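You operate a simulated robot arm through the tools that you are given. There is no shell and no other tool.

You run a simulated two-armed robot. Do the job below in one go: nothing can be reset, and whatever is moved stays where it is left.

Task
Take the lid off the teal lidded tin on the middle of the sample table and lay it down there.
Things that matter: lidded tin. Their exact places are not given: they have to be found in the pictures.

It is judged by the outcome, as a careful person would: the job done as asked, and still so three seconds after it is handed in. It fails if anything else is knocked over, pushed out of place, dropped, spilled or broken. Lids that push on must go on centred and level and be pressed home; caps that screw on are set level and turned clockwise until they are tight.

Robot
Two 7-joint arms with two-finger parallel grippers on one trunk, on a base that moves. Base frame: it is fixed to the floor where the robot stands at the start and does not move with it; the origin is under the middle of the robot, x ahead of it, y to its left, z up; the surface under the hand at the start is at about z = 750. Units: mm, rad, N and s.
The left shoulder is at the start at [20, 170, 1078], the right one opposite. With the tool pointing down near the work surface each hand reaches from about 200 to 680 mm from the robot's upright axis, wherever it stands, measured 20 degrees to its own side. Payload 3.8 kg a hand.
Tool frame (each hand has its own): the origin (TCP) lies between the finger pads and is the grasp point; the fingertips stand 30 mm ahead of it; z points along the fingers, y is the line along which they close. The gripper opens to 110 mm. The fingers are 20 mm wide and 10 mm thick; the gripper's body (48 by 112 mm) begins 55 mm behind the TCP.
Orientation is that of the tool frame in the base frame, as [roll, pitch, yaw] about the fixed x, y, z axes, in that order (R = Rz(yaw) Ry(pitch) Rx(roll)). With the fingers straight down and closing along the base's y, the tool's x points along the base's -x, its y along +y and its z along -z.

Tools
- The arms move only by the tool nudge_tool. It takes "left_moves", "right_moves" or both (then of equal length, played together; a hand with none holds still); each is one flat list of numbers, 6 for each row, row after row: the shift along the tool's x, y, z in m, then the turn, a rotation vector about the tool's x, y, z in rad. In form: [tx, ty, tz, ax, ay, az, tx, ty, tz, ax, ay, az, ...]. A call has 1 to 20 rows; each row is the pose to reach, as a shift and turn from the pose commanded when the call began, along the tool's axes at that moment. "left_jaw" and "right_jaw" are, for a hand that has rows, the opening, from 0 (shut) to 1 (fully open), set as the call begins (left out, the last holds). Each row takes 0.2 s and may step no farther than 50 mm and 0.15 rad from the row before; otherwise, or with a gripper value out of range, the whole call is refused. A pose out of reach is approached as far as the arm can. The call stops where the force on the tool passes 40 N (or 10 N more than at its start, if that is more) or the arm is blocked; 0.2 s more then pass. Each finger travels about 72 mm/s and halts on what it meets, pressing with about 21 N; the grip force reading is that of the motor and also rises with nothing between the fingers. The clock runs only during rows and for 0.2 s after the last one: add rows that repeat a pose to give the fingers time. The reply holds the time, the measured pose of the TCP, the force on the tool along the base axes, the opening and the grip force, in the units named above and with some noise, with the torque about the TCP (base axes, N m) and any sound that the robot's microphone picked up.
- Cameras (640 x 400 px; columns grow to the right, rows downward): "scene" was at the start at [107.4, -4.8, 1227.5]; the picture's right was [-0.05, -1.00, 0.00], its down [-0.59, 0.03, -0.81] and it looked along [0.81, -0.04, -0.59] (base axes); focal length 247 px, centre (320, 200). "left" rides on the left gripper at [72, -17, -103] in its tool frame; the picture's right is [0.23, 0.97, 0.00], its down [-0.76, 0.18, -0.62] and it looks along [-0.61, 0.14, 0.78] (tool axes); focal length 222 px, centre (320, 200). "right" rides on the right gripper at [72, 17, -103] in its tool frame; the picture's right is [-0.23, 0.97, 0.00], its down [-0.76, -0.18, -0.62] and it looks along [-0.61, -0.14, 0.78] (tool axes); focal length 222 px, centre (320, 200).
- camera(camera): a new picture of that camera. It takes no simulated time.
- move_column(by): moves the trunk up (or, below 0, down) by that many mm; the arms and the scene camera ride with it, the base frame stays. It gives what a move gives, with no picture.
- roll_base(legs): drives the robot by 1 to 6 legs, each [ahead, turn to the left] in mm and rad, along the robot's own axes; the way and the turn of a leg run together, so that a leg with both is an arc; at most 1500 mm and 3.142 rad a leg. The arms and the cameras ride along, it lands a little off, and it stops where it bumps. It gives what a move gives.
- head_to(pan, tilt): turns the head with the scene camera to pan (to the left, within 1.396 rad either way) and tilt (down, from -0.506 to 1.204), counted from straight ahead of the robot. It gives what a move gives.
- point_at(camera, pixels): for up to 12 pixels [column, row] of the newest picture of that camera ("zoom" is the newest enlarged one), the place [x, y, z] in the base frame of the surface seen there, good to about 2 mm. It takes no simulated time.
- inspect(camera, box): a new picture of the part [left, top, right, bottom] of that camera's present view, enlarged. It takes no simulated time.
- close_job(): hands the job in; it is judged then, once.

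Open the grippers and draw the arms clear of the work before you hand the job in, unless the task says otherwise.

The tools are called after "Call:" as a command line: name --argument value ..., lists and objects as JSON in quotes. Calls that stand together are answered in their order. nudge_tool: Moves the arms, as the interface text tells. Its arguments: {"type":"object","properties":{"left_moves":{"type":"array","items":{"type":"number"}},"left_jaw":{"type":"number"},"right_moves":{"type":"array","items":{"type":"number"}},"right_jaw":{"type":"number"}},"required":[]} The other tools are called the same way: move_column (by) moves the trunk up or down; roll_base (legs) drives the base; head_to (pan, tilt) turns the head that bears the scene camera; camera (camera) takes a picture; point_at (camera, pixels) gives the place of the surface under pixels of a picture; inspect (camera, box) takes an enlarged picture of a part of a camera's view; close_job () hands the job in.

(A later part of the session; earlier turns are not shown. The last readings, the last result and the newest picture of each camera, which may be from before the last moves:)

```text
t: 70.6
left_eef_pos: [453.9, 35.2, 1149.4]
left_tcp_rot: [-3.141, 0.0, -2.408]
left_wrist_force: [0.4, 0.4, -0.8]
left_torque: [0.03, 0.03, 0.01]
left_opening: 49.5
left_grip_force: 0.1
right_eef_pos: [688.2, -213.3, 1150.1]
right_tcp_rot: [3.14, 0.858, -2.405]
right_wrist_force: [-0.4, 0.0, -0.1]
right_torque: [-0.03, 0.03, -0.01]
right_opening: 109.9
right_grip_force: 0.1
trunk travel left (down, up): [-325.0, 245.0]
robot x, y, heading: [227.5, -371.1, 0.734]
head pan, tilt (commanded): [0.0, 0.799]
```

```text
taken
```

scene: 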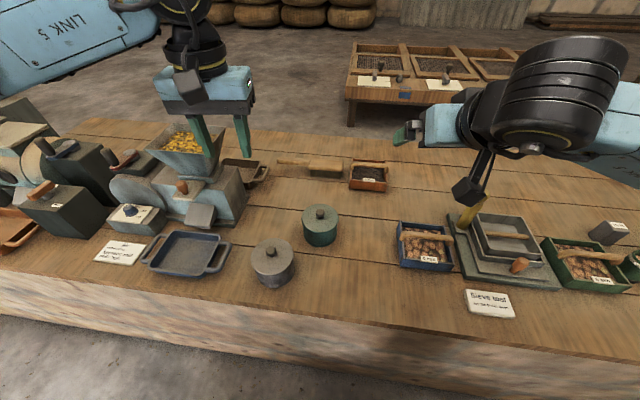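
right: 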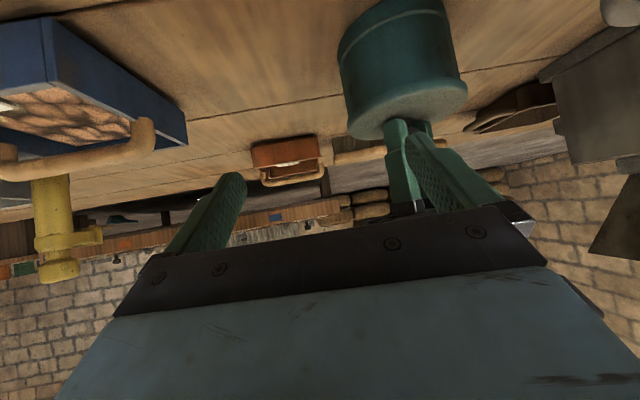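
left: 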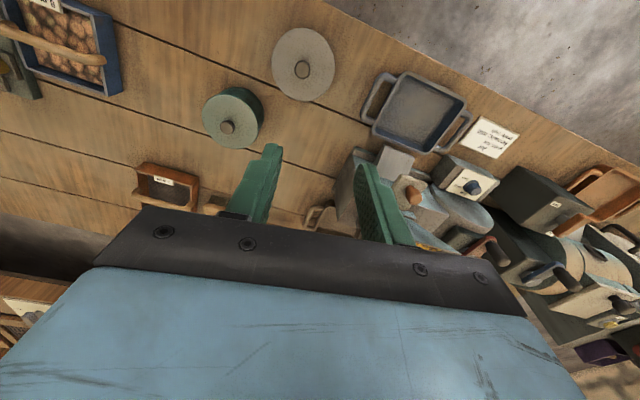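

Now the tin is dead ahead at (320,225), and the grey one is off to the left. I re-measure the teal tin.

Call:
inspect --camera "scene" --box '[280, 200, 360, 250]'

```text
8.00 times, centred on (320, 225) of scene
```

zoom: 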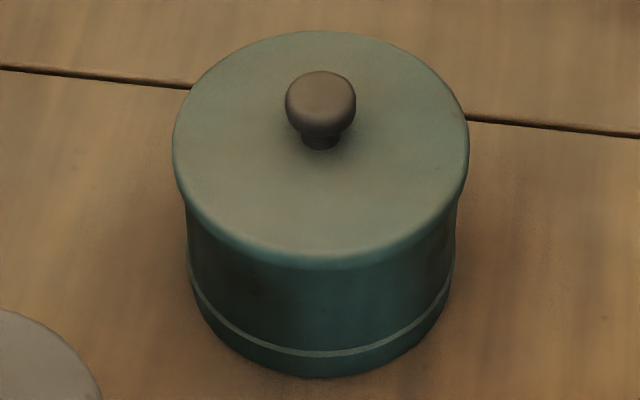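

I read the lid extremes, knob edges and the body's profile at the right and left sides.

Call:
point_at --camera "zoom" --pixels '[[289, 97], [352, 97], [320, 78], [177, 145], [465, 145], [320, 36], [320, 247], [320, 262], [320, 280], [320, 345], [320, 372], [20, 330]]'

Call:
inspect --camera "left" --box '[190, 77, 286, 157]'

```text
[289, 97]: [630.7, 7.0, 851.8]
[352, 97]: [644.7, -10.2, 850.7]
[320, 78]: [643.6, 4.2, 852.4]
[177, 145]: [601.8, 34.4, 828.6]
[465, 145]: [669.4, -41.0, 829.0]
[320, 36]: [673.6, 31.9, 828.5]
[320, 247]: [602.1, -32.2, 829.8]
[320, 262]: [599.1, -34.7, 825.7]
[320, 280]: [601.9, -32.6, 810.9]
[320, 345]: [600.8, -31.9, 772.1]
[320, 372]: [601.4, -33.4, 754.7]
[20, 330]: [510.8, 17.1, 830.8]
```

```text
5.00 times, centred on (238, 117) of left
```

zoom: 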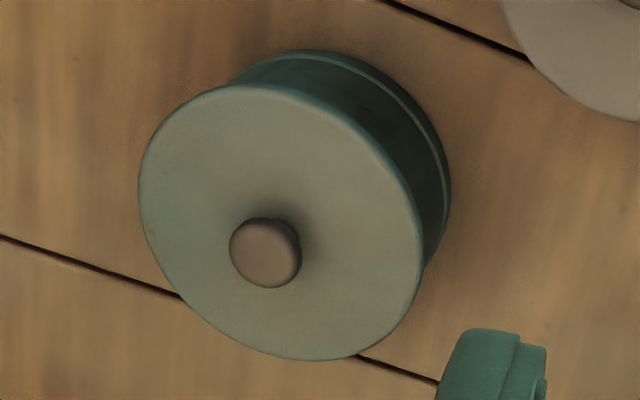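

Tin centre ≈ (637,-1.5), unchanged. I move the right hand toward the approach line, first to about (590,-140,1000).

Call:
nudge_tool --right_moves '[0.0258, 0.024, 0.016, 0, 0, 0, 0.0516, 0.048, 0.032, 0, 0, 0, 0.0774, 0.0719, 0.0481, 0, 0, 0, 0.1032, 0.0959, 0.0641, 0, 0, 0, 0.129, 0.1199, 0.0801, 0, 0, 0, 0.129, 0.1199, 0.0801, 0, 0, 0]'

Call:
camera --camera "scene"

```text
t: 72.0
left_eef_pos: [454.9, 33.8, 1148.5]
left_tcp_rot: [3.141, 0.0, -2.407]
left_wrist_force: [0.1, -0.2, 0.1]
left_torque: [0.01, -0.02, 0.01]
left_opening: 49.5
left_grip_force: 0.0
right_eef_pos: [589.5, -139.3, 1000.9]
right_tcp_rot: [3.14, 0.861, -2.405]
right_wrist_force: [-0.3, -0.2, -0.4]
right_torque: [0.0, 0.0, 0.01]
right_opening: 110.0
right_grip_force: 0.0
trunk travel left (down, up): [-325.0, 245.0]
robot x, y, heading: [228.1, -371.3, 0.736]
head pan, tilt (commanded): [0.0, 0.799]
```

```text
taken
```

scene: 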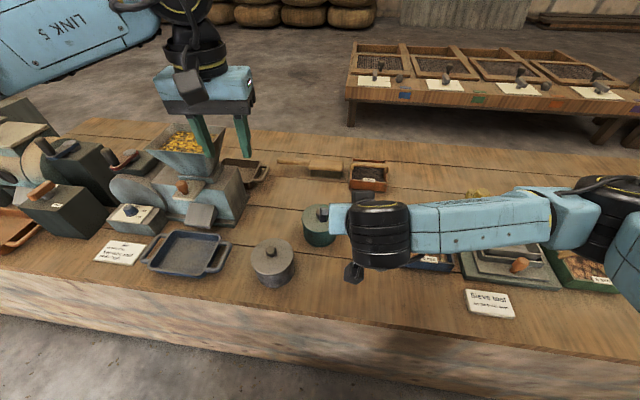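

Reached without limit. Next I go to 110 mm back along the approach line at about (563,-69,868); the tips end ~25 mm short of the lid's edge.

Call:
nudge_tool --right_moves '[0.0165, 0.014, 0.0215, 0, 0, 0, 0.0329, 0.0281, 0.0431, 0, 0, 0, 0.0494, 0.0421, 0.0646, 0, 0, 0, 0.0658, 0.0562, 0.0862, 0, 0, 0, 0.0823, 0.0702, 0.1077, 0, 0, 0, 0.0823, 0.0702, 0.1077, 0, 0, 0]'

Call:
camera --camera "scene"

Call:
camera --camera "right"

```text
t: 73.4
left_eef_pos: [454.0, 34.0, 1148.9]
left_tcp_rot: [3.14, 0.001, -2.408]
left_wrist_force: [-0.2, 0.7, -0.7]
left_torque: [0.03, 0.02, 0.05]
left_opening: 49.7
left_grip_force: 0.0
right_eef_pos: [563.1, -67.7, 867.8]
right_tcp_rot: [3.141, 0.861, -2.405]
right_wrist_force: [0.3, 0.3, 1.3]
right_torque: [0.03, -0.04, 0.03]
right_opening: 110.2
right_grip_force: 0.0
trunk travel left (down, up): [-325.0, 245.0]
robot x, y, heading: [224.4, -369.8, 0.734]
head pan, tilt (commanded): [0.0, 0.799]
```

```text
taken
```

scene: 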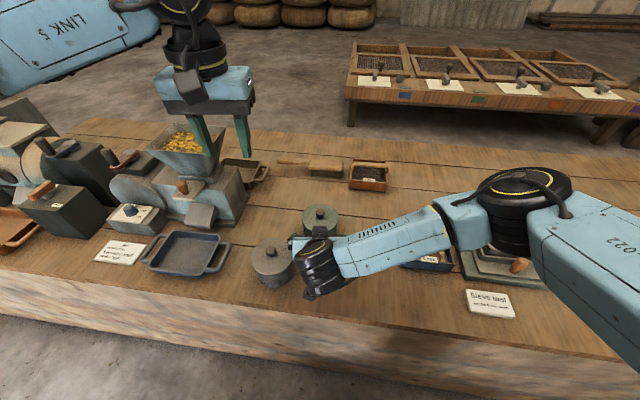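

```text
taken
```

right: 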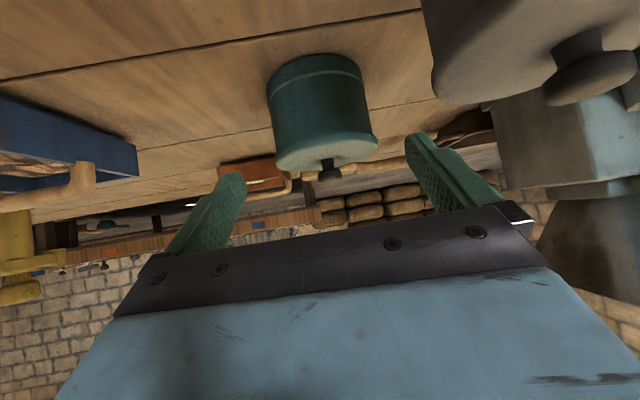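

Reached, with the tin centred between the open fingers (knob at (331,175), as predicted for good alignment). I advance 80 mm along the tool axis and check again.

Call:
nudge_tool --right_moves '[0, 0, 0.025, 0, 0, 0, 0, 0, 0.045, 0, 0, 0, 0, 0, 0.065, 0, 0, 0, 0, 0, 0.08, 0, 0, 0, 0, 0, 0.08, 0, 0, 0]'

Call:
camera --camera "right"

Call:
inspect --camera "scene" --box '[230, 180, 390, 280]'

```text
t: 74.6
left_eef_pos: [452.8, 35.2, 1150.1]
left_tcp_rot: [3.141, 0.002, -2.409]
left_wrist_force: [0.1, -0.3, -0.7]
left_torque: [0.0, 0.0, 0.03]
left_opening: 49.5
left_grip_force: 0.0
right_eef_pos: [607.7, -29.4, 816.7]
right_tcp_rot: [3.139, 0.858, -2.403]
right_wrist_force: [0.1, -0.3, 0.0]
right_torque: [-0.02, -0.02, 0.0]
right_opening: 110.0
right_grip_force: 0.0
trunk travel left (down, up): [-325.0, 245.0]
robot x, y, heading: [228.0, -372.0, 0.735]
head pan, tilt (commanded): [0.0, 0.799]
```

```text
taken
```

right: 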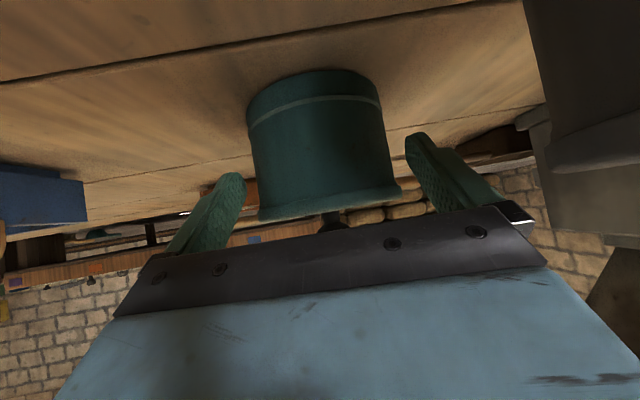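

```text
4.00 times, centred on (310, 230) of scene
```

zoom: 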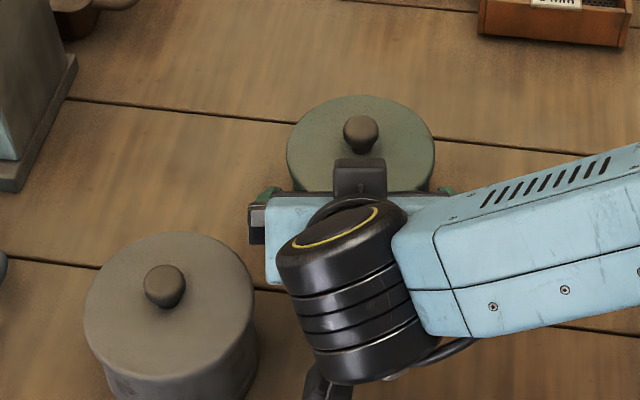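

There is a dark block on the gripper's upper side at zoom (360,178), near the lid edge and knob. I measure it and the palm before going closer.

Call:
point_at --camera "zoom" --pixels '[[345, 165], [360, 165], [380, 165], [360, 190], [345, 150], [360, 140], [275, 195], [265, 230], [440, 190], [330, 230], [300, 215]]'

Call:
inspect --camera "scene" --box '[290, 200, 350, 240]'

```text
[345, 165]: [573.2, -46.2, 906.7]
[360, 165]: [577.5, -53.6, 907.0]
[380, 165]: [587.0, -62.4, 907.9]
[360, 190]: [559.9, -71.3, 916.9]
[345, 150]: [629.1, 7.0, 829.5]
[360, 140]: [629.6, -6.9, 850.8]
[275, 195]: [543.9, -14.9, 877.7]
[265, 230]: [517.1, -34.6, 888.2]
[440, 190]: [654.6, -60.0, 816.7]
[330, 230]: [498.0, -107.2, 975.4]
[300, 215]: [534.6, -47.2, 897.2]
```

```text
10.00 times, centred on (320, 220) of scene
```

zoom: 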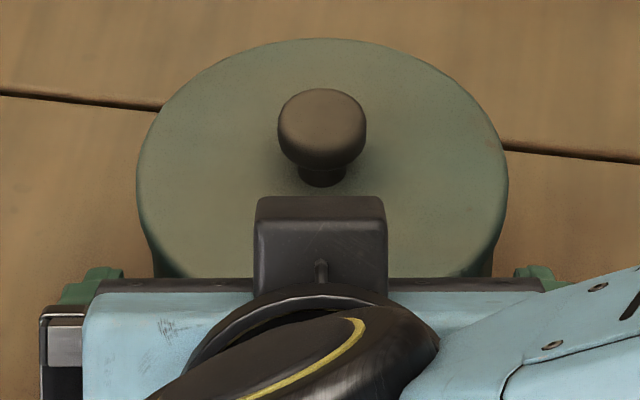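

The block sits on the gripper's back side, ~89 mm behind the TCP, and will stay ~50 mm from the knob axis below the left palm height. I advance the last 28 mm so the pads straddle the body.

Call:
nudge_tool --right_moves '[0, 0, 0.01, 0, 0, 0, 0, 0, 0.02, 0, 0, 0, 0, 0, 0.028, 0, 0, 0, 0, 0, 0.028, 0, 0, 0]'

Call:
camera --camera "right"

Call:
inspect --camera "scene" --box '[270, 190, 370, 252]'

Call:
camera --camera "left"

```text
t: 75.6
left_eef_pos: [454.3, 34.6, 1148.7]
left_tcp_rot: [3.141, 0.001, -2.41]
left_wrist_force: [0.6, 1.0, -1.0]
left_torque: [0.03, 0.01, 0.03]
left_opening: 49.6
left_grip_force: 0.1
right_eef_pos: [622.7, -13.8, 797.8]
right_tcp_rot: [3.139, 0.86, -2.406]
right_wrist_force: [0.0, 0.4, -0.3]
right_torque: [0.0, 0.01, 0.04]
right_opening: 110.0
right_grip_force: 0.1
trunk travel left (down, up): [-325.0, 245.0]
robot x, y, heading: [226.8, -369.4, 0.742]
head pan, tilt (commanded): [0.0, 0.799]
```

```text
taken
```

right: 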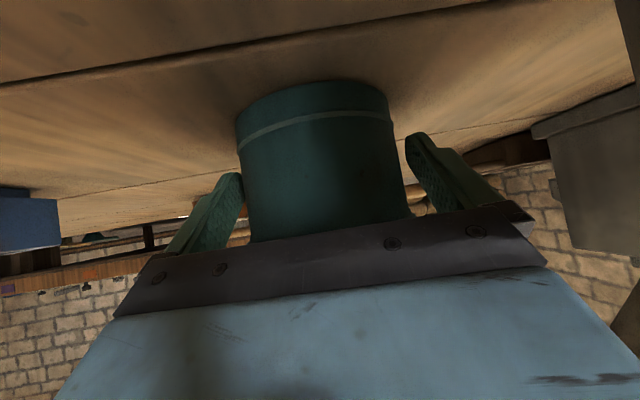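

```text
6.40 times, centred on (320, 221) of scene
```

zoom: 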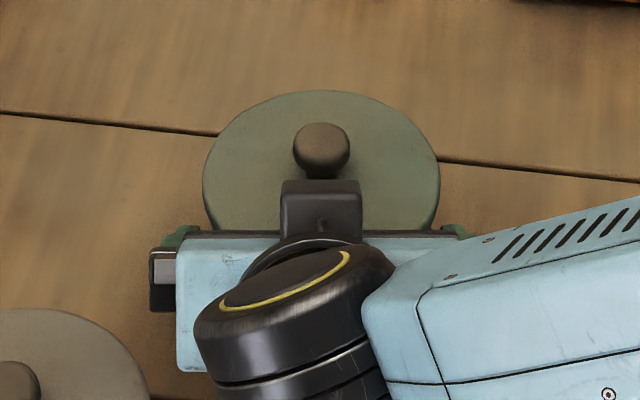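

```text
taken
```

left: 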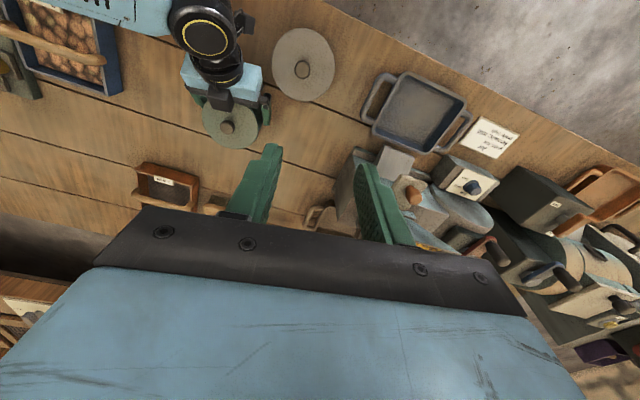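

The body is straddled without touching (force ≈0). Now the left hand comes over the knob at z≈965, yawed 0.4 rad outward so that its camera clears the right gripper.

Call:
nudge_tool --left_moves '[-0.014, -0.0186, 0.015, 0, 0, -0.05, -0.0279, -0.0373, 0.033, 0, 0, -0.1, -0.0419, -0.0559, 0.054, 0, 0, -0.15, -0.0558, -0.0745, 0.077, 0, 0, -0.2, -0.0698, -0.0931, 0.102, 0, 0, -0.25, -0.0837, -0.1118, 0.13, 0, 0, -0.3, -0.0977, -0.1304, 0.158, 0, 0, -0.35, -0.1116, -0.149, 0.184, 0, 0, -0.4, -0.1116, -0.149, 0.184, 0, 0, -0.4]' --left_jaw 0.5

Call:
camera --camera "left"

Call:
camera --camera "scene"

```text
t: 77.6
left_eef_pos: [636.6, -1.9, 964.5]
left_tcp_rot: [-3.14, 0.0, -2.008]
left_wrist_force: [0.0, 0.1, -0.1]
left_torque: [-0.01, -0.01, -0.01]
left_opening: 54.9
left_grip_force: 0.0
right_eef_pos: [623.0, -13.4, 796.7]
right_tcp_rot: [3.14, 0.86, -2.403]
right_wrist_force: [0.1, 0.9, -0.4]
right_torque: [-0.02, -0.02, -0.02]
right_opening: 110.0
right_grip_force: 0.1
trunk travel left (down, up): [-325.0, 245.0]
robot x, y, heading: [229.7, -374.9, 0.736]
head pan, tilt (commanded): [0.0, 0.799]
```

```text
taken
```

left: 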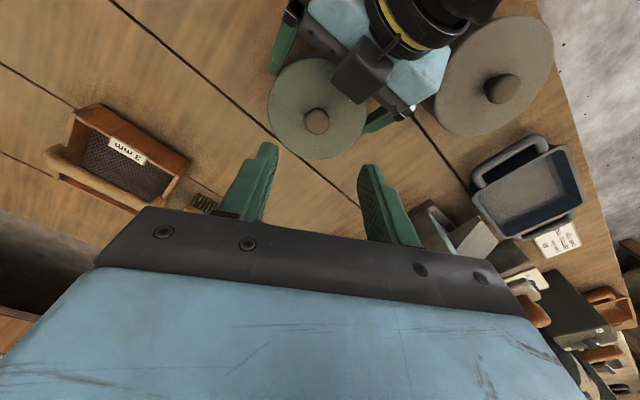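

```text
taken
```

scene: 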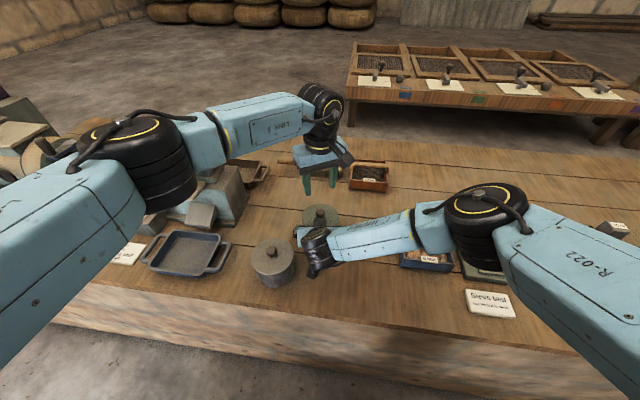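

The knob is at about (317,122) versus (320,121.5) predicted. I zoom to fine-tune the centring before going down.

Call:
inspect --camera "left" --box '[260, 72, 388, 152]'

```text
5.00 times, centred on (324, 112) of left
```

zoom: 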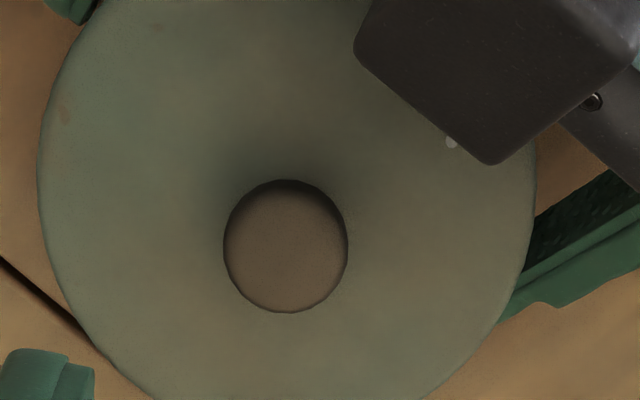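

Correction of (-1.7,-2.4) mm in the tool frame is needed. I apply it and lower to z≈861 around the knob.

Call:
nudge_tool --left_moves '[-0.0017, -0.0024, 0.025, 0, 0, 0, -0.0017, -0.0024, 0.05, 0, 0, 0, -0.0017, -0.0024, 0.072, 0, 0, 0, -0.0017, -0.0024, 0.088, 0, 0, 0, -0.0017, -0.0024, 0.098, 0, 0, 0, -0.0017, -0.0024, 0.1035, 0, 0, 0, -0.0017, -0.0024, 0.1035, 0, 0, 0]'

Call:
inspect --camera "left" --box '[240, 110, 400, 210]'

Call:
inspect --camera "scene" --box '[250, 160, 390, 248]'

```text
t: 79.2
left_eef_pos: [640.5, -0.4, 861.3]
left_tcp_rot: [3.141, 0.0, -2.01]
left_wrist_force: [0.5, -0.4, 0.1]
left_torque: [-0.02, 0.0, -0.02]
left_opening: 55.1
left_grip_force: 0.0
right_eef_pos: [623.9, -13.8, 796.9]
right_tcp_rot: [3.139, 0.859, -2.403]
right_wrist_force: [-0.7, 0.1, -0.1]
right_torque: [0.01, 0.0, -0.03]
right_opening: 109.8
right_grip_force: 0.1
trunk travel left (down, up): [-325.0, 245.0]
robot x, y, heading: [231.6, -370.4, 0.736]
head pan, tilt (commanded): [0.0, 0.799]
```

```text
4.00 times, centred on (320, 160) of left
```

zoom: 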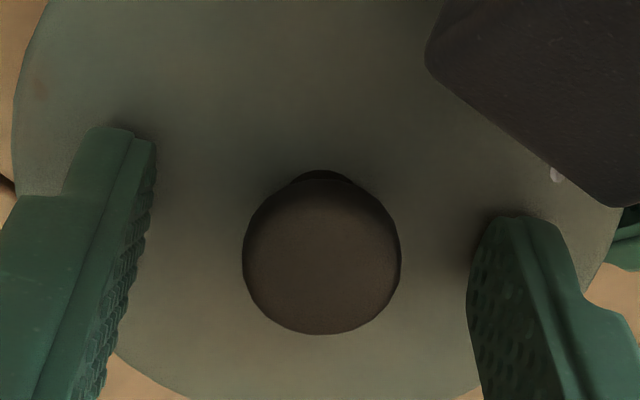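

```text
4.55 times, centred on (320, 204) of scene
```

zoom: 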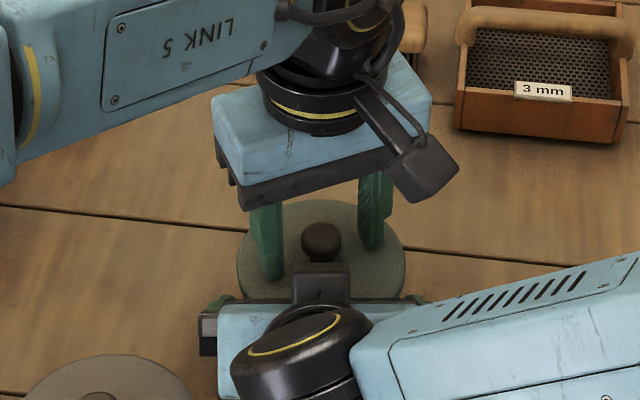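

The left fingers straddle the knob (small 2.5 mm shift along the pad width corrected now). I narrow the right jaw to about 100 mm, nearly touching the body, before the final squeeze.

Call:
nudge_tool --left_moves '[0.0025, 0, 0, 0, 0, 0, 0.0025, 0, 0, 0, 0, 0, 0.0025, 0, 0, 0, 0, 0]' --right_moves '[0, 0, 0, 0, 0, 0, 0, 0, 0, 0, 0, 0, 0, 0, 0, 0, 0, 0]' --right_jaw 0.91

Call:
camera --camera "right"

Call:
camera --camera "left"

```text
t: 80.0
left_eef_pos: [639.7, -2.9, 863.8]
left_tcp_rot: [-3.141, -0.001, -2.009]
left_wrist_force: [-0.3, -0.8, -0.1]
left_torque: [-0.01, 0.03, 0.0]
left_opening: 55.1
left_grip_force: 0.0
right_eef_pos: [623.2, -12.8, 798.8]
right_tcp_rot: [3.14, 0.861, -2.406]
right_wrist_force: [1.0, 1.3, 0.8]
right_torque: [-0.13, -0.12, 0.01]
right_opening: 101.4
right_grip_force: 20.9
trunk travel left (down, up): [-325.0, 245.0]
robot x, y, heading: [225.2, -368.7, 0.729]
head pan, tilt (commanded): [0.0, 0.799]
```

```text
taken
```

right: 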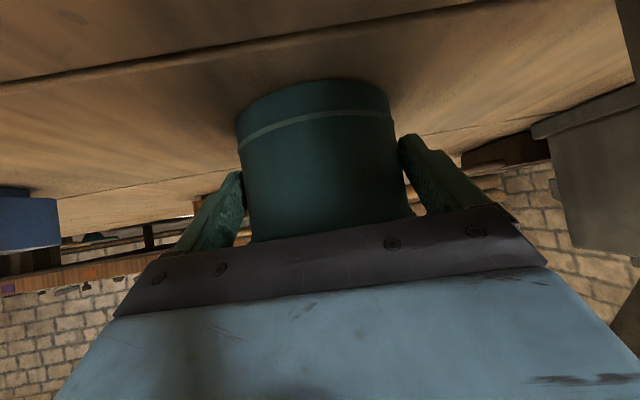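

```text
taken
```

left: 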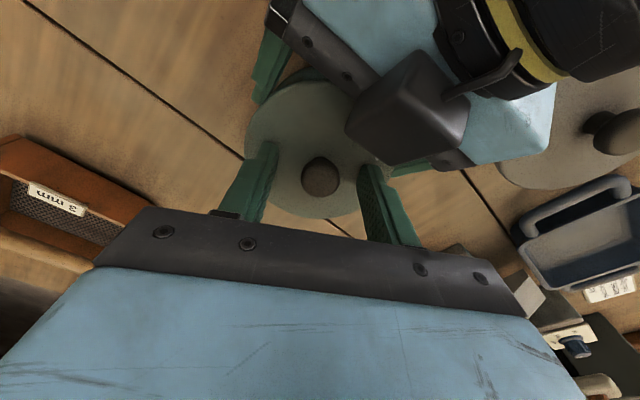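

The right jaw stopped at 101.4 mm with 21 N, earlier than I expected for the body, so I need to see what it touches. I zoom both views.

Call:
inspect --camera "right" --box '[200, 70, 456, 230]'

Call:
inspect --camera "left" --box '[230, 20, 430, 145]'

Call:
inspect --camera "scene" --box '[280, 190, 360, 240]'

```text
2.50 times, centred on (328, 150) of right
```

zoom: 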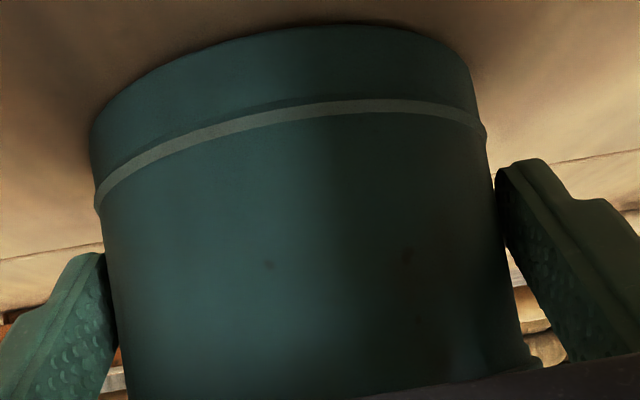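

```text
3.20 times, centred on (330, 82) of left
```

zoom: 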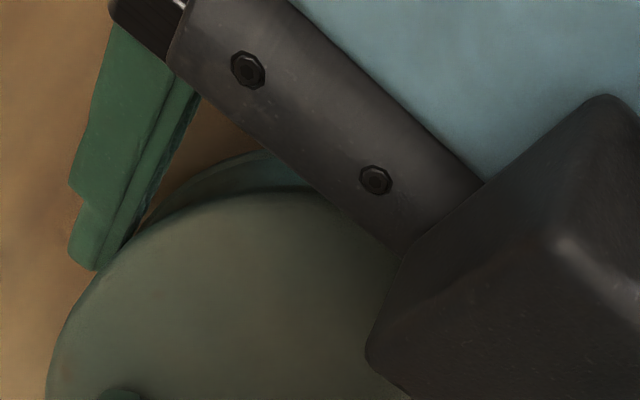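

```text
8.00 times, centred on (320, 215) of scene
```

zoom: 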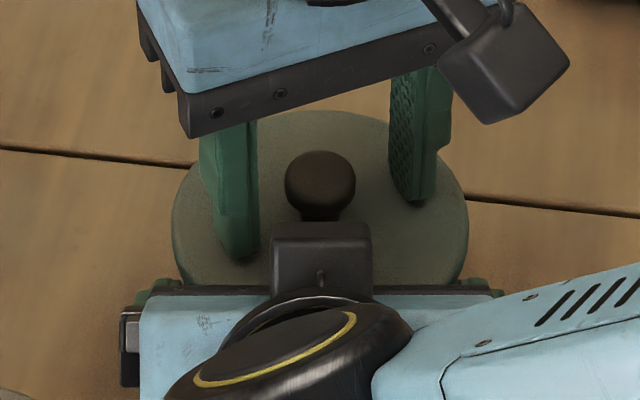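

Both right pads are on the body's sides, below the lid rim, holding the body firmly. I set the right jaw to keep squeezing and close the left fingers on the knob.

Call:
nudge_tool --left_moves '[0, 0, 0, 0, 0, 0, 0, 0, 0, 0, 0, 0, 0, 0, 0, 0, 0, 0, 0, 0, 0, 0, 0, 0]' --left_jaw 0.0 --right_moves '[0, 0, 0, 0, 0, 0, 0, 0, 0, 0, 0, 0, 0, 0, 0, 0, 0, 0, 0, 0, 0, 0, 0, 0]' --right_jaw 0.7

Call:
inspect --camera "left" --box '[240, 110, 400, 210]'

```text
t: 81.0
left_eef_pos: [639.1, -2.6, 861.2]
left_tcp_rot: [-3.141, 0.001, -2.01]
left_wrist_force: [-0.3, 1.1, -0.2]
left_torque: [0.04, 0.0, 0.0]
left_opening: 23.7
left_grip_force: 21.1
right_eef_pos: [625.0, -14.2, 797.7]
right_tcp_rot: [3.141, 0.86, -2.405]
right_wrist_force: [1.1, -0.6, 0.7]
right_torque: [-0.1, -0.15, -0.01]
right_opening: 101.3
right_grip_force: 21.0
trunk travel left (down, up): [-325.0, 245.0]
robot x, y, heading: [228.8, -372.3, 0.728]
head pan, tilt (commanded): [0.0, 0.799]
heard: snap
```

```text
4.00 times, centred on (320, 160) of left
```

zoom: 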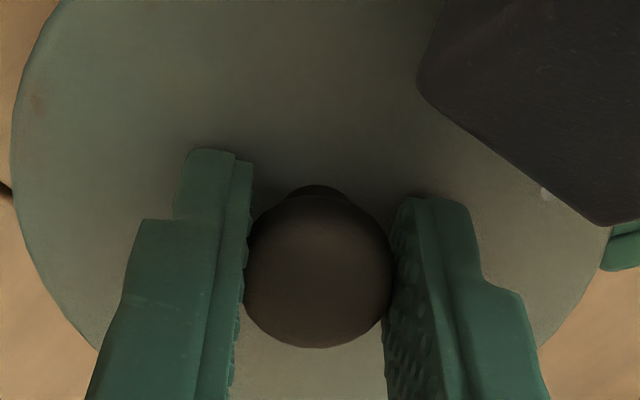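

Both hands hold firmly. Now I lift with the left hand in small steps (2, 4 mm) while the right holds the body still, reading forces on both.

Call:
nudge_tool --left_moves '[0, 0, -0.001, 0, 0, 0, 0, 0, -0.002, 0, 0, 0]'

Call:
nudge_tool --left_moves '[0, 0, -0.001, 0, 0, 0, 0, 0, -0.002, 0, 0, 0]'

Call:
inspect --camera "left" --box '[240, 110, 400, 210]'

Call:
inspect --camera "right" --box '[200, 70, 456, 230]'

```text
t: 81.6
left_eef_pos: [639.0, -3.4, 864.9]
left_tcp_rot: [-3.141, 0.0, -2.008]
left_wrist_force: [-0.3, -0.5, -0.2]
left_torque: [-0.02, 0.0, -0.01]
left_opening: 23.8
left_grip_force: 21.1
right_eef_pos: [623.1, -13.8, 797.6]
right_tcp_rot: [3.14, 0.861, -2.404]
right_wrist_force: [1.2, -0.6, 1.4]
right_torque: [-0.13, -0.12, 0.02]
right_opening: 101.3
right_grip_force: 21.1
trunk travel left (down, up): [-325.0, 245.0]
robot x, y, heading: [225.9, -373.2, 0.732]
head pan, tilt (commanded): [0.0, 0.799]
```

```text
t: 82.2
left_eef_pos: [639.0, -3.1, 865.9]
left_tcp_rot: [3.141, -0.001, -2.008]
left_wrist_force: [0.2, 0.9, -0.5]
left_torque: [0.0, 0.01, 0.02]
left_opening: 23.6
left_grip_force: 20.7
right_eef_pos: [623.7, -14.7, 797.8]
right_tcp_rot: [3.139, 0.858, -2.405]
right_wrist_force: [1.0, -0.5, 2.1]
right_torque: [-0.07, -0.11, 0.01]
right_opening: 101.4
right_grip_force: 20.8
trunk travel left (down, up): [-325.0, 245.0]
robot x, y, heading: [226.5, -373.2, 0.737]
head pan, tilt (commanded): [0.0, 0.799]
```

```text
4.00 times, centred on (320, 160) of left
```

zoom: 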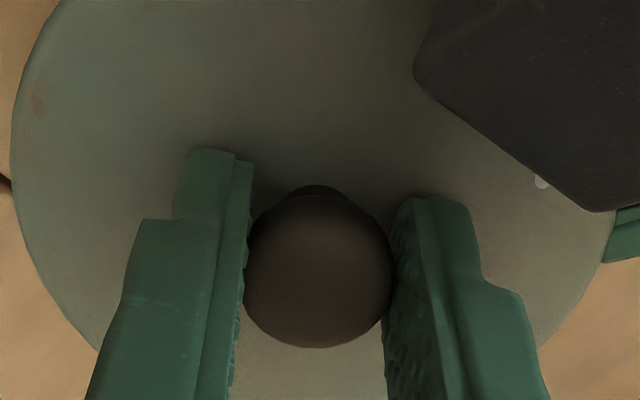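

```text
2.50 times, centred on (328, 150) of right
```

zoom: 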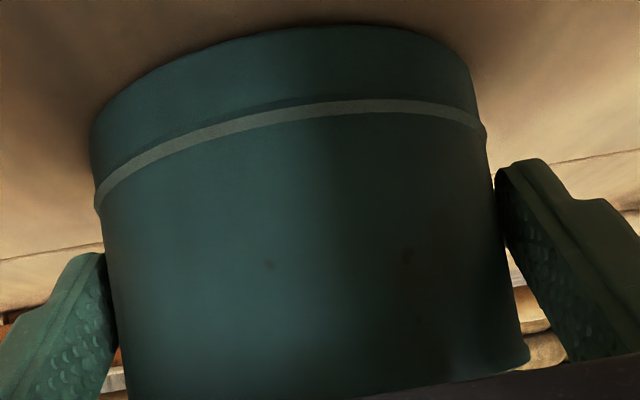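

The knob stays fixed in the fingers while the body stays put in the right view: the lid is coming off. I lift on by another 30 mm slowly.

Call:
nudge_tool --left_moves '[0, 0, -0.003, 0, 0, 0, 0, 0, -0.006, 0, 0, 0, 0, 0, -0.009, 0, 0, 0, 0, 0, -0.013, 0, 0, 0, 0, 0, -0.018, 0, 0, 0, 0, 0, -0.024, 0, 0, 0, 0, 0, -0.03, 0, 0, 0]'

Call:
camera --camera "left"

Call:
camera --camera "right"

Call:
inspect --camera "scene" --box '[250, 150, 390, 238]'

```text
t: 83.8
left_eef_pos: [638.5, -2.8, 896.2]
left_tcp_rot: [-3.141, 0.0, -2.007]
left_wrist_force: [3.0, 0.9, -11.0]
left_torque: [0.4, -0.48, 0.06]
left_opening: 24.1
left_grip_force: 20.7
right_eef_pos: [623.7, -12.8, 797.7]
right_tcp_rot: [-3.141, 0.861, -2.404]
right_wrist_force: [-1.9, -1.8, 8.9]
right_torque: [-0.12, 0.07, -0.04]
right_opening: 101.0
right_grip_force: 20.6
trunk travel left (down, up): [-325.0, 245.0]
robot x, y, heading: [232.8, -368.1, 0.734]
head pan, tilt (commanded): [0.0, 0.799]
```

```text
taken
```

left: 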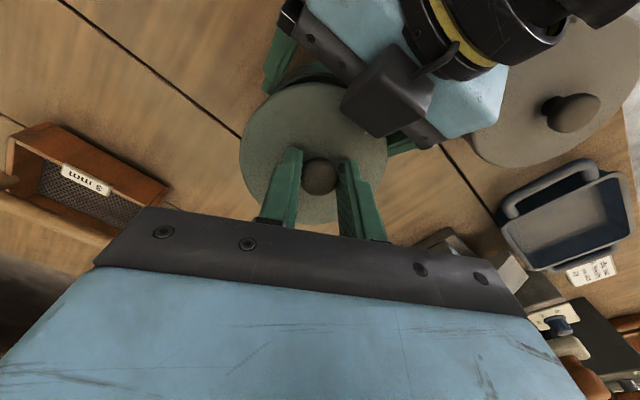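

```text
taken
```

right: 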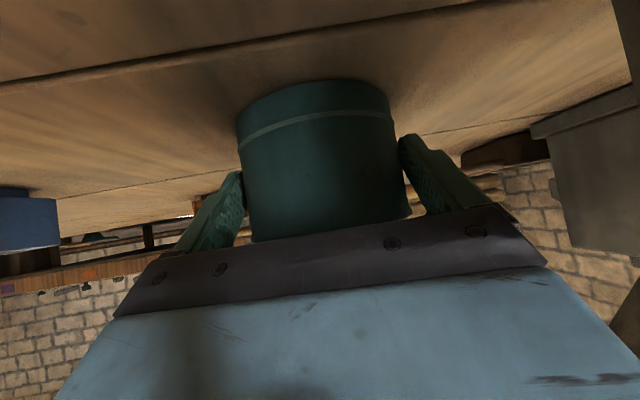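

```text
4.55 times, centred on (320, 194) of scene
```

zoom: 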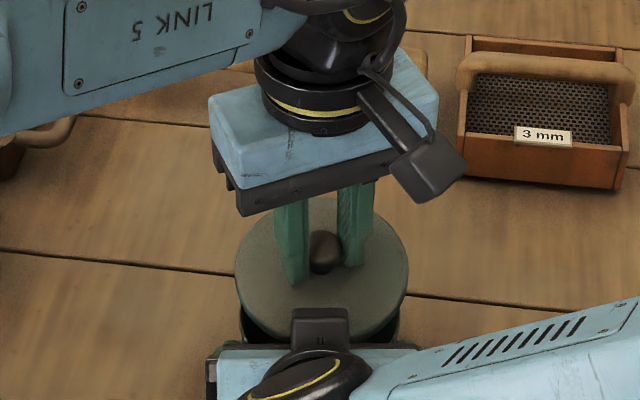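

The lid is up 35 mm, but now reads -11 N on the left and +9 N on the right: its edge is bearing against the block on top of the right gripper. I lower the left hand 5 mm to relieve it and look at the gap.

Call:
nudge_tool --left_moves '[0, 0, 0.003, 0, 0, 0, 0, 0, 0.006, 0, 0, 0, 0, 0, 0.006, 0, 0, 0]'

Call:
inspect --camera "scene" --box '[284, 190, 356, 235]'

Call:
inspect --camera "left" --box '[220, 50, 420, 175]'

```text
t: 84.6
left_eef_pos: [638.6, -2.2, 889.8]
left_tcp_rot: [-3.141, 0.001, -2.008]
left_wrist_force: [-0.1, 0.3, -0.6]
left_torque: [0.01, -0.01, -0.02]
left_opening: 23.9
left_grip_force: 21.0
right_eef_pos: [622.4, -13.5, 798.6]
right_tcp_rot: [3.141, 0.86, -2.402]
right_wrist_force: [-1.3, 1.4, 4.3]
right_torque: [-0.05, -0.12, 0.05]
right_opening: 101.4
right_grip_force: 20.9
trunk travel left (down, up): [-325.0, 245.0]
robot x, y, heading: [226.9, -373.0, 0.736]
head pan, tilt (commanded): [0.0, 0.799]
```

```text
8.89 times, centred on (320, 212) of scene
```

zoom: 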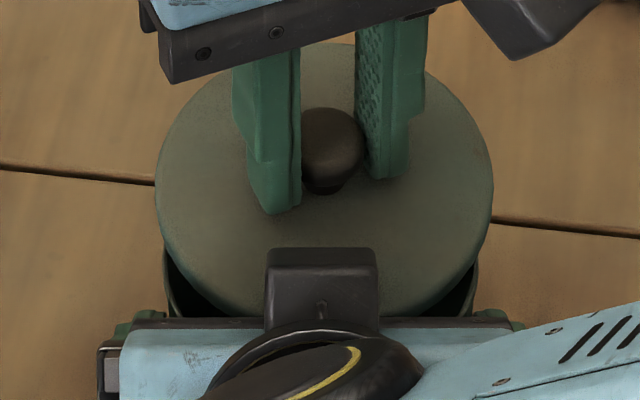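

```text
3.20 times, centred on (320, 112) of left
```

zoom: 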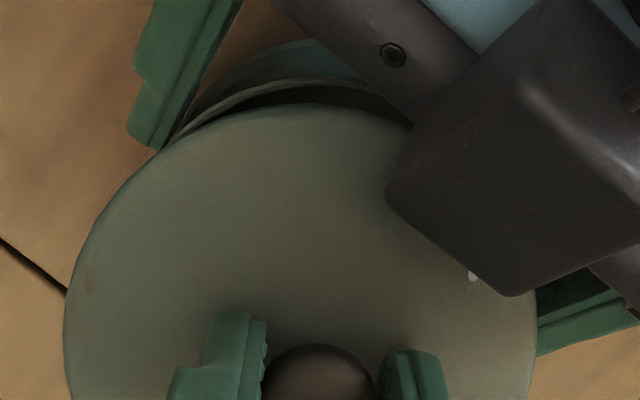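

The force vanished (-0.6 N, just the lid's weight), and the tin's open rim shows below the lid. I move the lid 6 mm away from the right hand along (0.74,0.67) and check that nothing drags.

Call:
nudge_tool --left_moves '[-0.0028, -0.0012, 0, 0, 0, 0, -0.0055, -0.0023, 0, 0, 0, 0]'

Call:
inspect --camera "scene" --box '[284, 185, 356, 230]'

```text
t: 85.2
left_eef_pos: [642.9, 1.4, 890.5]
left_tcp_rot: [-3.141, 0.0, -2.01]
left_wrist_force: [0.1, -0.7, -0.4]
left_torque: [0.0, 0.0, 0.0]
left_opening: 24.0
left_grip_force: 21.1
right_eef_pos: [623.5, -13.7, 796.3]
right_tcp_rot: [3.14, 0.858, -2.406]
right_wrist_force: [-0.3, 1.3, 3.9]
right_torque: [-0.1, -0.1, 0.02]
right_opening: 101.5
right_grip_force: 20.7
trunk travel left (down, up): [-325.0, 245.0]
robot x, y, heading: [227.6, -368.3, 0.732]
head pan, tilt (commanded): [0.0, 0.799]
```

```text
8.89 times, centred on (320, 208) of scene
```

zoom: 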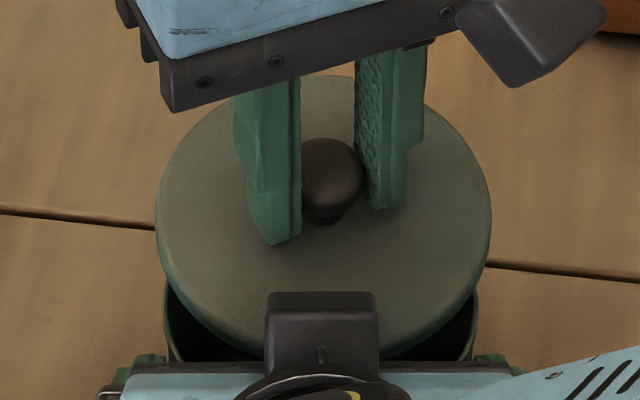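

No drag at all. I go 22 mm further the same way, then straight up about 100 mm, clear of the right gripper.

Call:
nudge_tool --left_moves '[-0.007, -0.003, 0, 0, 0, 0, -0.0137, -0.0057, 0, 0, 0, 0, -0.0203, -0.0085, 0, 0, 0, 0, -0.0203, -0.0085, -0.015, 0, 0, 0, -0.0203, -0.0085, -0.035, 0, 0, 0, -0.0203, -0.0085, -0.065, 0, 0, 0, -0.0203, -0.0085, -0.1, 0, 0, 0, -0.0203, -0.0085, -0.1, 0, 0, 0]'

Call:
camera --camera "scene"

Call:
camera --camera "left"

Call:
camera --camera "right"

```text
t: 87.0
left_eef_pos: [659.3, 16.0, 988.7]
left_tcp_rot: [-3.141, 0.0, -2.008]
left_wrist_force: [0.1, -0.6, -1.0]
left_torque: [0.01, -0.01, 0.0]
left_opening: 23.9
left_grip_force: 21.8
left hand out of reach, approached as far as the arm can: row 3
right_eef_pos: [623.4, -13.7, 797.0]
right_tcp_rot: [3.14, 0.858, -2.405]
right_wrist_force: [-0.1, -1.8, 1.3]
right_torque: [-0.12, -0.07, -0.05]
right_opening: 101.1
right_grip_force: 21.3
trunk travel left (down, up): [-325.0, 245.0]
robot x, y, heading: [226.2, -373.2, 0.731]
head pan, tilt (commanded): [0.0, 0.799]
```

```text
taken
```

scene: 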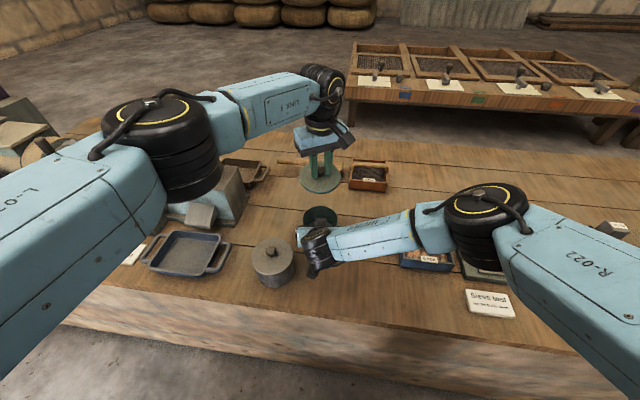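

```text
taken
```

left: 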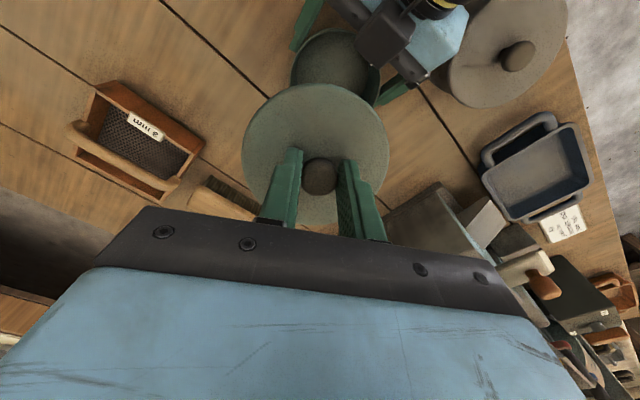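

```text
taken
```

right: 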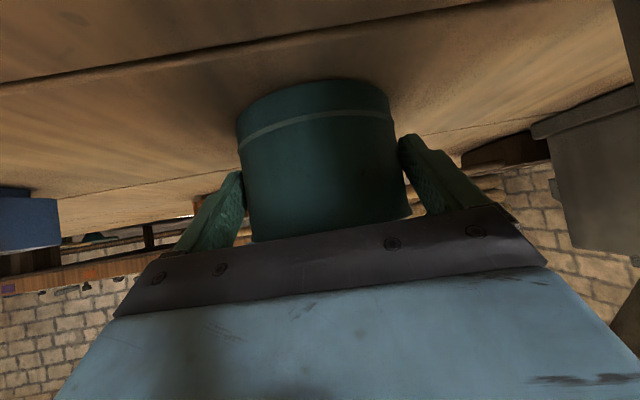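

The lid is off and held clear; the open tin stands in the right fingers, and the body hasn't moved. I open the right hand and back it straight out along its axis.

Call:
nudge_tool --right_moves '[0, 0, 0, 0, 0, 0, 0, 0, 0, 0, 0, 0, 0, 0, 0, 0, 0, 0, 0, 0, -0.015, 0, 0, 0, 0, 0, -0.035, 0, 0, 0, 0, 0, -0.06, 0, 0, 0, 0, 0, -0.085, 0, 0, 0, 0, 0, -0.108, 0, 0, 0, 0, 0, -0.108, 0, 0, 0]' --right_jaw 1.0

Call:
camera --camera "right"

Call:
camera --camera "scene"

```text
t: 89.0
left_eef_pos: [660.3, 17.4, 989.6]
left_tcp_rot: [-3.14, -0.001, -2.007]
left_wrist_force: [-0.6, 0.3, -0.7]
left_torque: [0.0, 0.01, 0.03]
left_opening: 24.1
left_grip_force: 21.3
right_eef_pos: [563.5, -69.3, 868.9]
right_tcp_rot: [3.141, 0.86, -2.407]
right_wrist_force: [-0.8, -0.1, -0.4]
right_torque: [-0.01, 0.02, -0.02]
right_opening: 110.1
right_grip_force: 0.0
trunk travel left (down, up): [-325.0, 245.0]
robot x, y, heading: [223.8, -368.2, 0.734]
head pan, tilt (commanded): [0.0, 0.799]
```

```text
taken
```

right: 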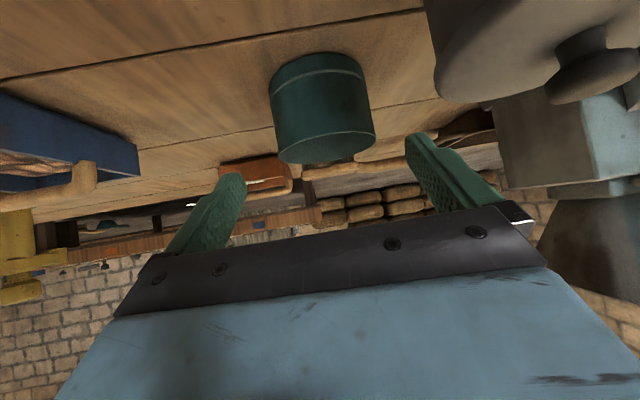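

```text
taken
```

scene: 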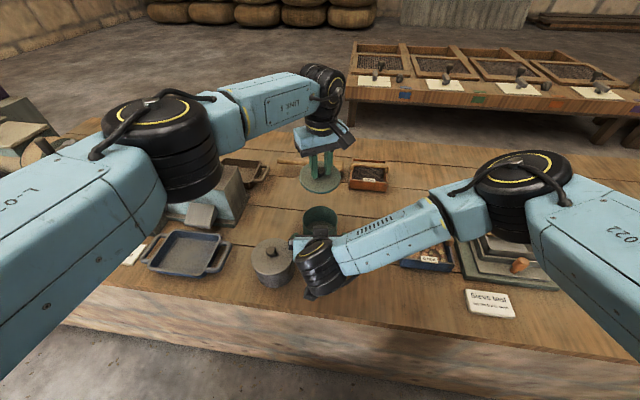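

The tin stands free and open. I take the right hand back up and out of the way along the path it came.

Call:
nudge_tool --right_moves '[-0.0206, -0.0176, -0.0269, 0, 0, 0, -0.0412, -0.0351, -0.0539, 0, 0, 0, -0.0617, -0.0527, -0.0808, 0, 0, 0, -0.0823, -0.0702, -0.1077, 0, 0, 0, -0.1081, -0.0942, -0.1237, 0, 0, 0, -0.1339, -0.1182, -0.1397, 0, 0, 0, -0.1597, -0.1421, -0.1558, 0, 0, 0, -0.1855, -0.1661, -0.1718, 0, 0, 0, -0.2113, -0.1901, -0.1878, 0, 0, 0]'

Call:
camera --camera "scene"

Call:
camera --camera "left"

```text
t: 91.0
left_eef_pos: [659.5, 15.6, 989.7]
left_tcp_rot: [3.14, 0.001, -2.009]
left_wrist_force: [0.0, -1.0, -0.6]
left_torque: [-0.01, -0.01, 0.02]
left_opening: 24.0
left_grip_force: 21.3
right_eef_pos: [688.3, -212.5, 1151.7]
right_tcp_rot: [3.141, 0.858, -2.406]
right_wrist_force: [-0.5, 0.1, -0.2]
right_torque: [-0.01, 0.0, -0.02]
right_opening: 109.6
right_grip_force: 0.0
trunk travel left (down, up): [-325.0, 245.0]
robot x, y, heading: [229.0, -373.0, 0.74]
head pan, tilt (commanded): [0.0, 0.799]
```

```text
taken
```

scene: 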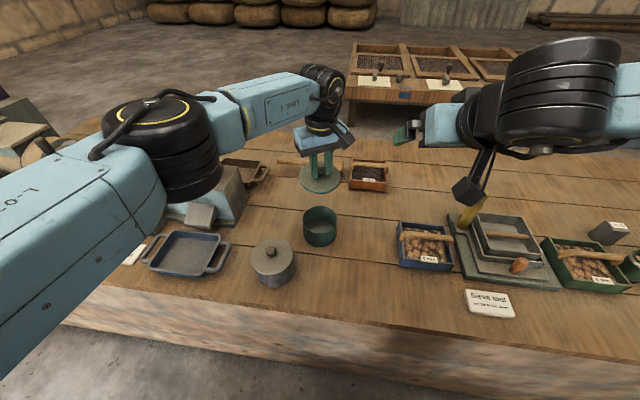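

```text
taken
```

left: 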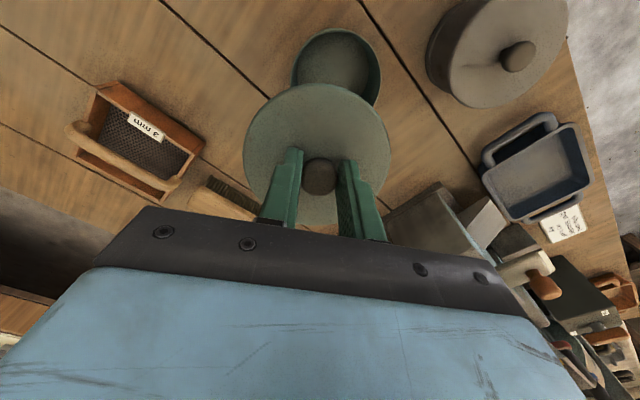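

The tin stands open at (320,227) and everything else is in place. I query the free table around (365,275) for laying the lid down, and the blue box's nearest corner.

Call:
point_at --camera "scene" --pixels '[[365, 275], [350, 285], [370, 260], [397, 265], [400, 225], [340, 300], [380, 300], [360, 320], [360, 245], [380, 280], [320, 216], [320, 248]]'

Call:
inspect --camera "scene" --box '[280, 160, 376, 220]'

```text
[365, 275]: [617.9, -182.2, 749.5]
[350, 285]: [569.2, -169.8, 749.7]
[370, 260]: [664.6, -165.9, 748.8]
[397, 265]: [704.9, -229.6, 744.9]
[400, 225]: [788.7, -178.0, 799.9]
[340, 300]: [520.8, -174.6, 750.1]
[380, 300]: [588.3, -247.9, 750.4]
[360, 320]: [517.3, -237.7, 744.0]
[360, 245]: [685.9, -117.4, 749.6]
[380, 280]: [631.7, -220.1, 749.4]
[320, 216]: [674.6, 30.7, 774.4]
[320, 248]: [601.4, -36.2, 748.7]
```

```text
6.67 times, centred on (328, 190) of scene
```

zoom: 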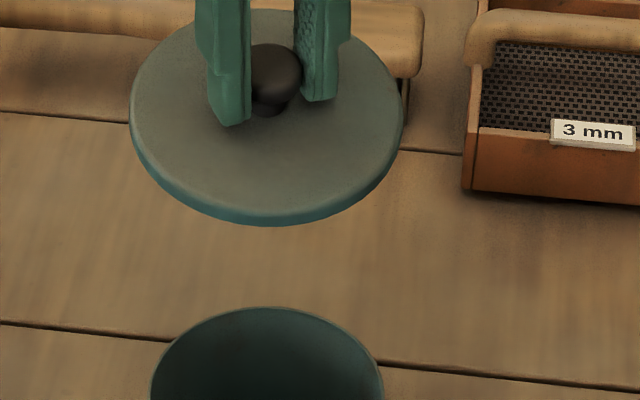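

The spot around (592,-152) is clear: ~50 mm from the tin, ~60 mm inside the edge, ~80 mm from the blue box. The right hand is hovering near there, so I first swing it further right.

Call:
nudge_tool --right_moves '[0.0033, -0.0319, -0.01, 0, 0, 0, 0.0066, -0.0638, -0.02, 0, 0, 0, 0.01, -0.0957, -0.03, 0, 0, 0, 0.0133, -0.1276, -0.04, 0, 0, 0, 0.0166, -0.1595, -0.05, 0, 0, 0, 0.0166, -0.1595, -0.05, 0, 0, 0]'

Call:
camera --camera "scene"

```text
t: 92.4
left_eef_pos: [660.4, 16.5, 989.7]
left_tcp_rot: [-3.14, 0.002, -2.008]
left_wrist_force: [-0.3, 0.2, -0.6]
left_torque: [0.01, 0.02, -0.01]
left_opening: 23.7
left_grip_force: 20.9
right_eef_pos: [759.3, -362.9, 1169.0]
right_tcp_rot: [-3.141, 0.859, -2.403]
right_wrist_force: [-0.2, -0.1, 0.3]
right_torque: [0.0, 0.04, -0.01]
right_opening: 109.9
right_grip_force: 0.1
trunk travel left (down, up): [-325.0, 245.0]
robot x, y, heading: [224.5, -372.0, 0.737]
head pan, tilt (commanded): [0.0, 0.799]
```

```text
taken
```

scene: 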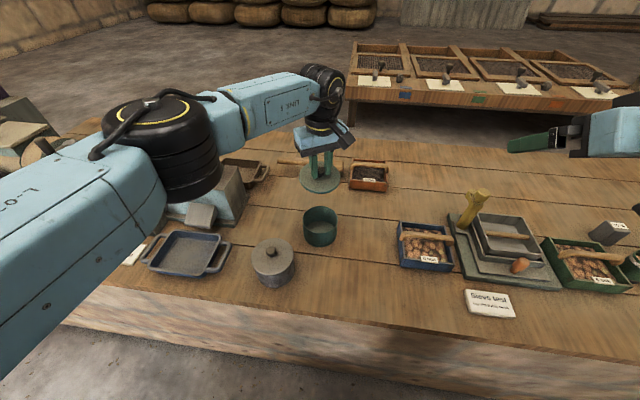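

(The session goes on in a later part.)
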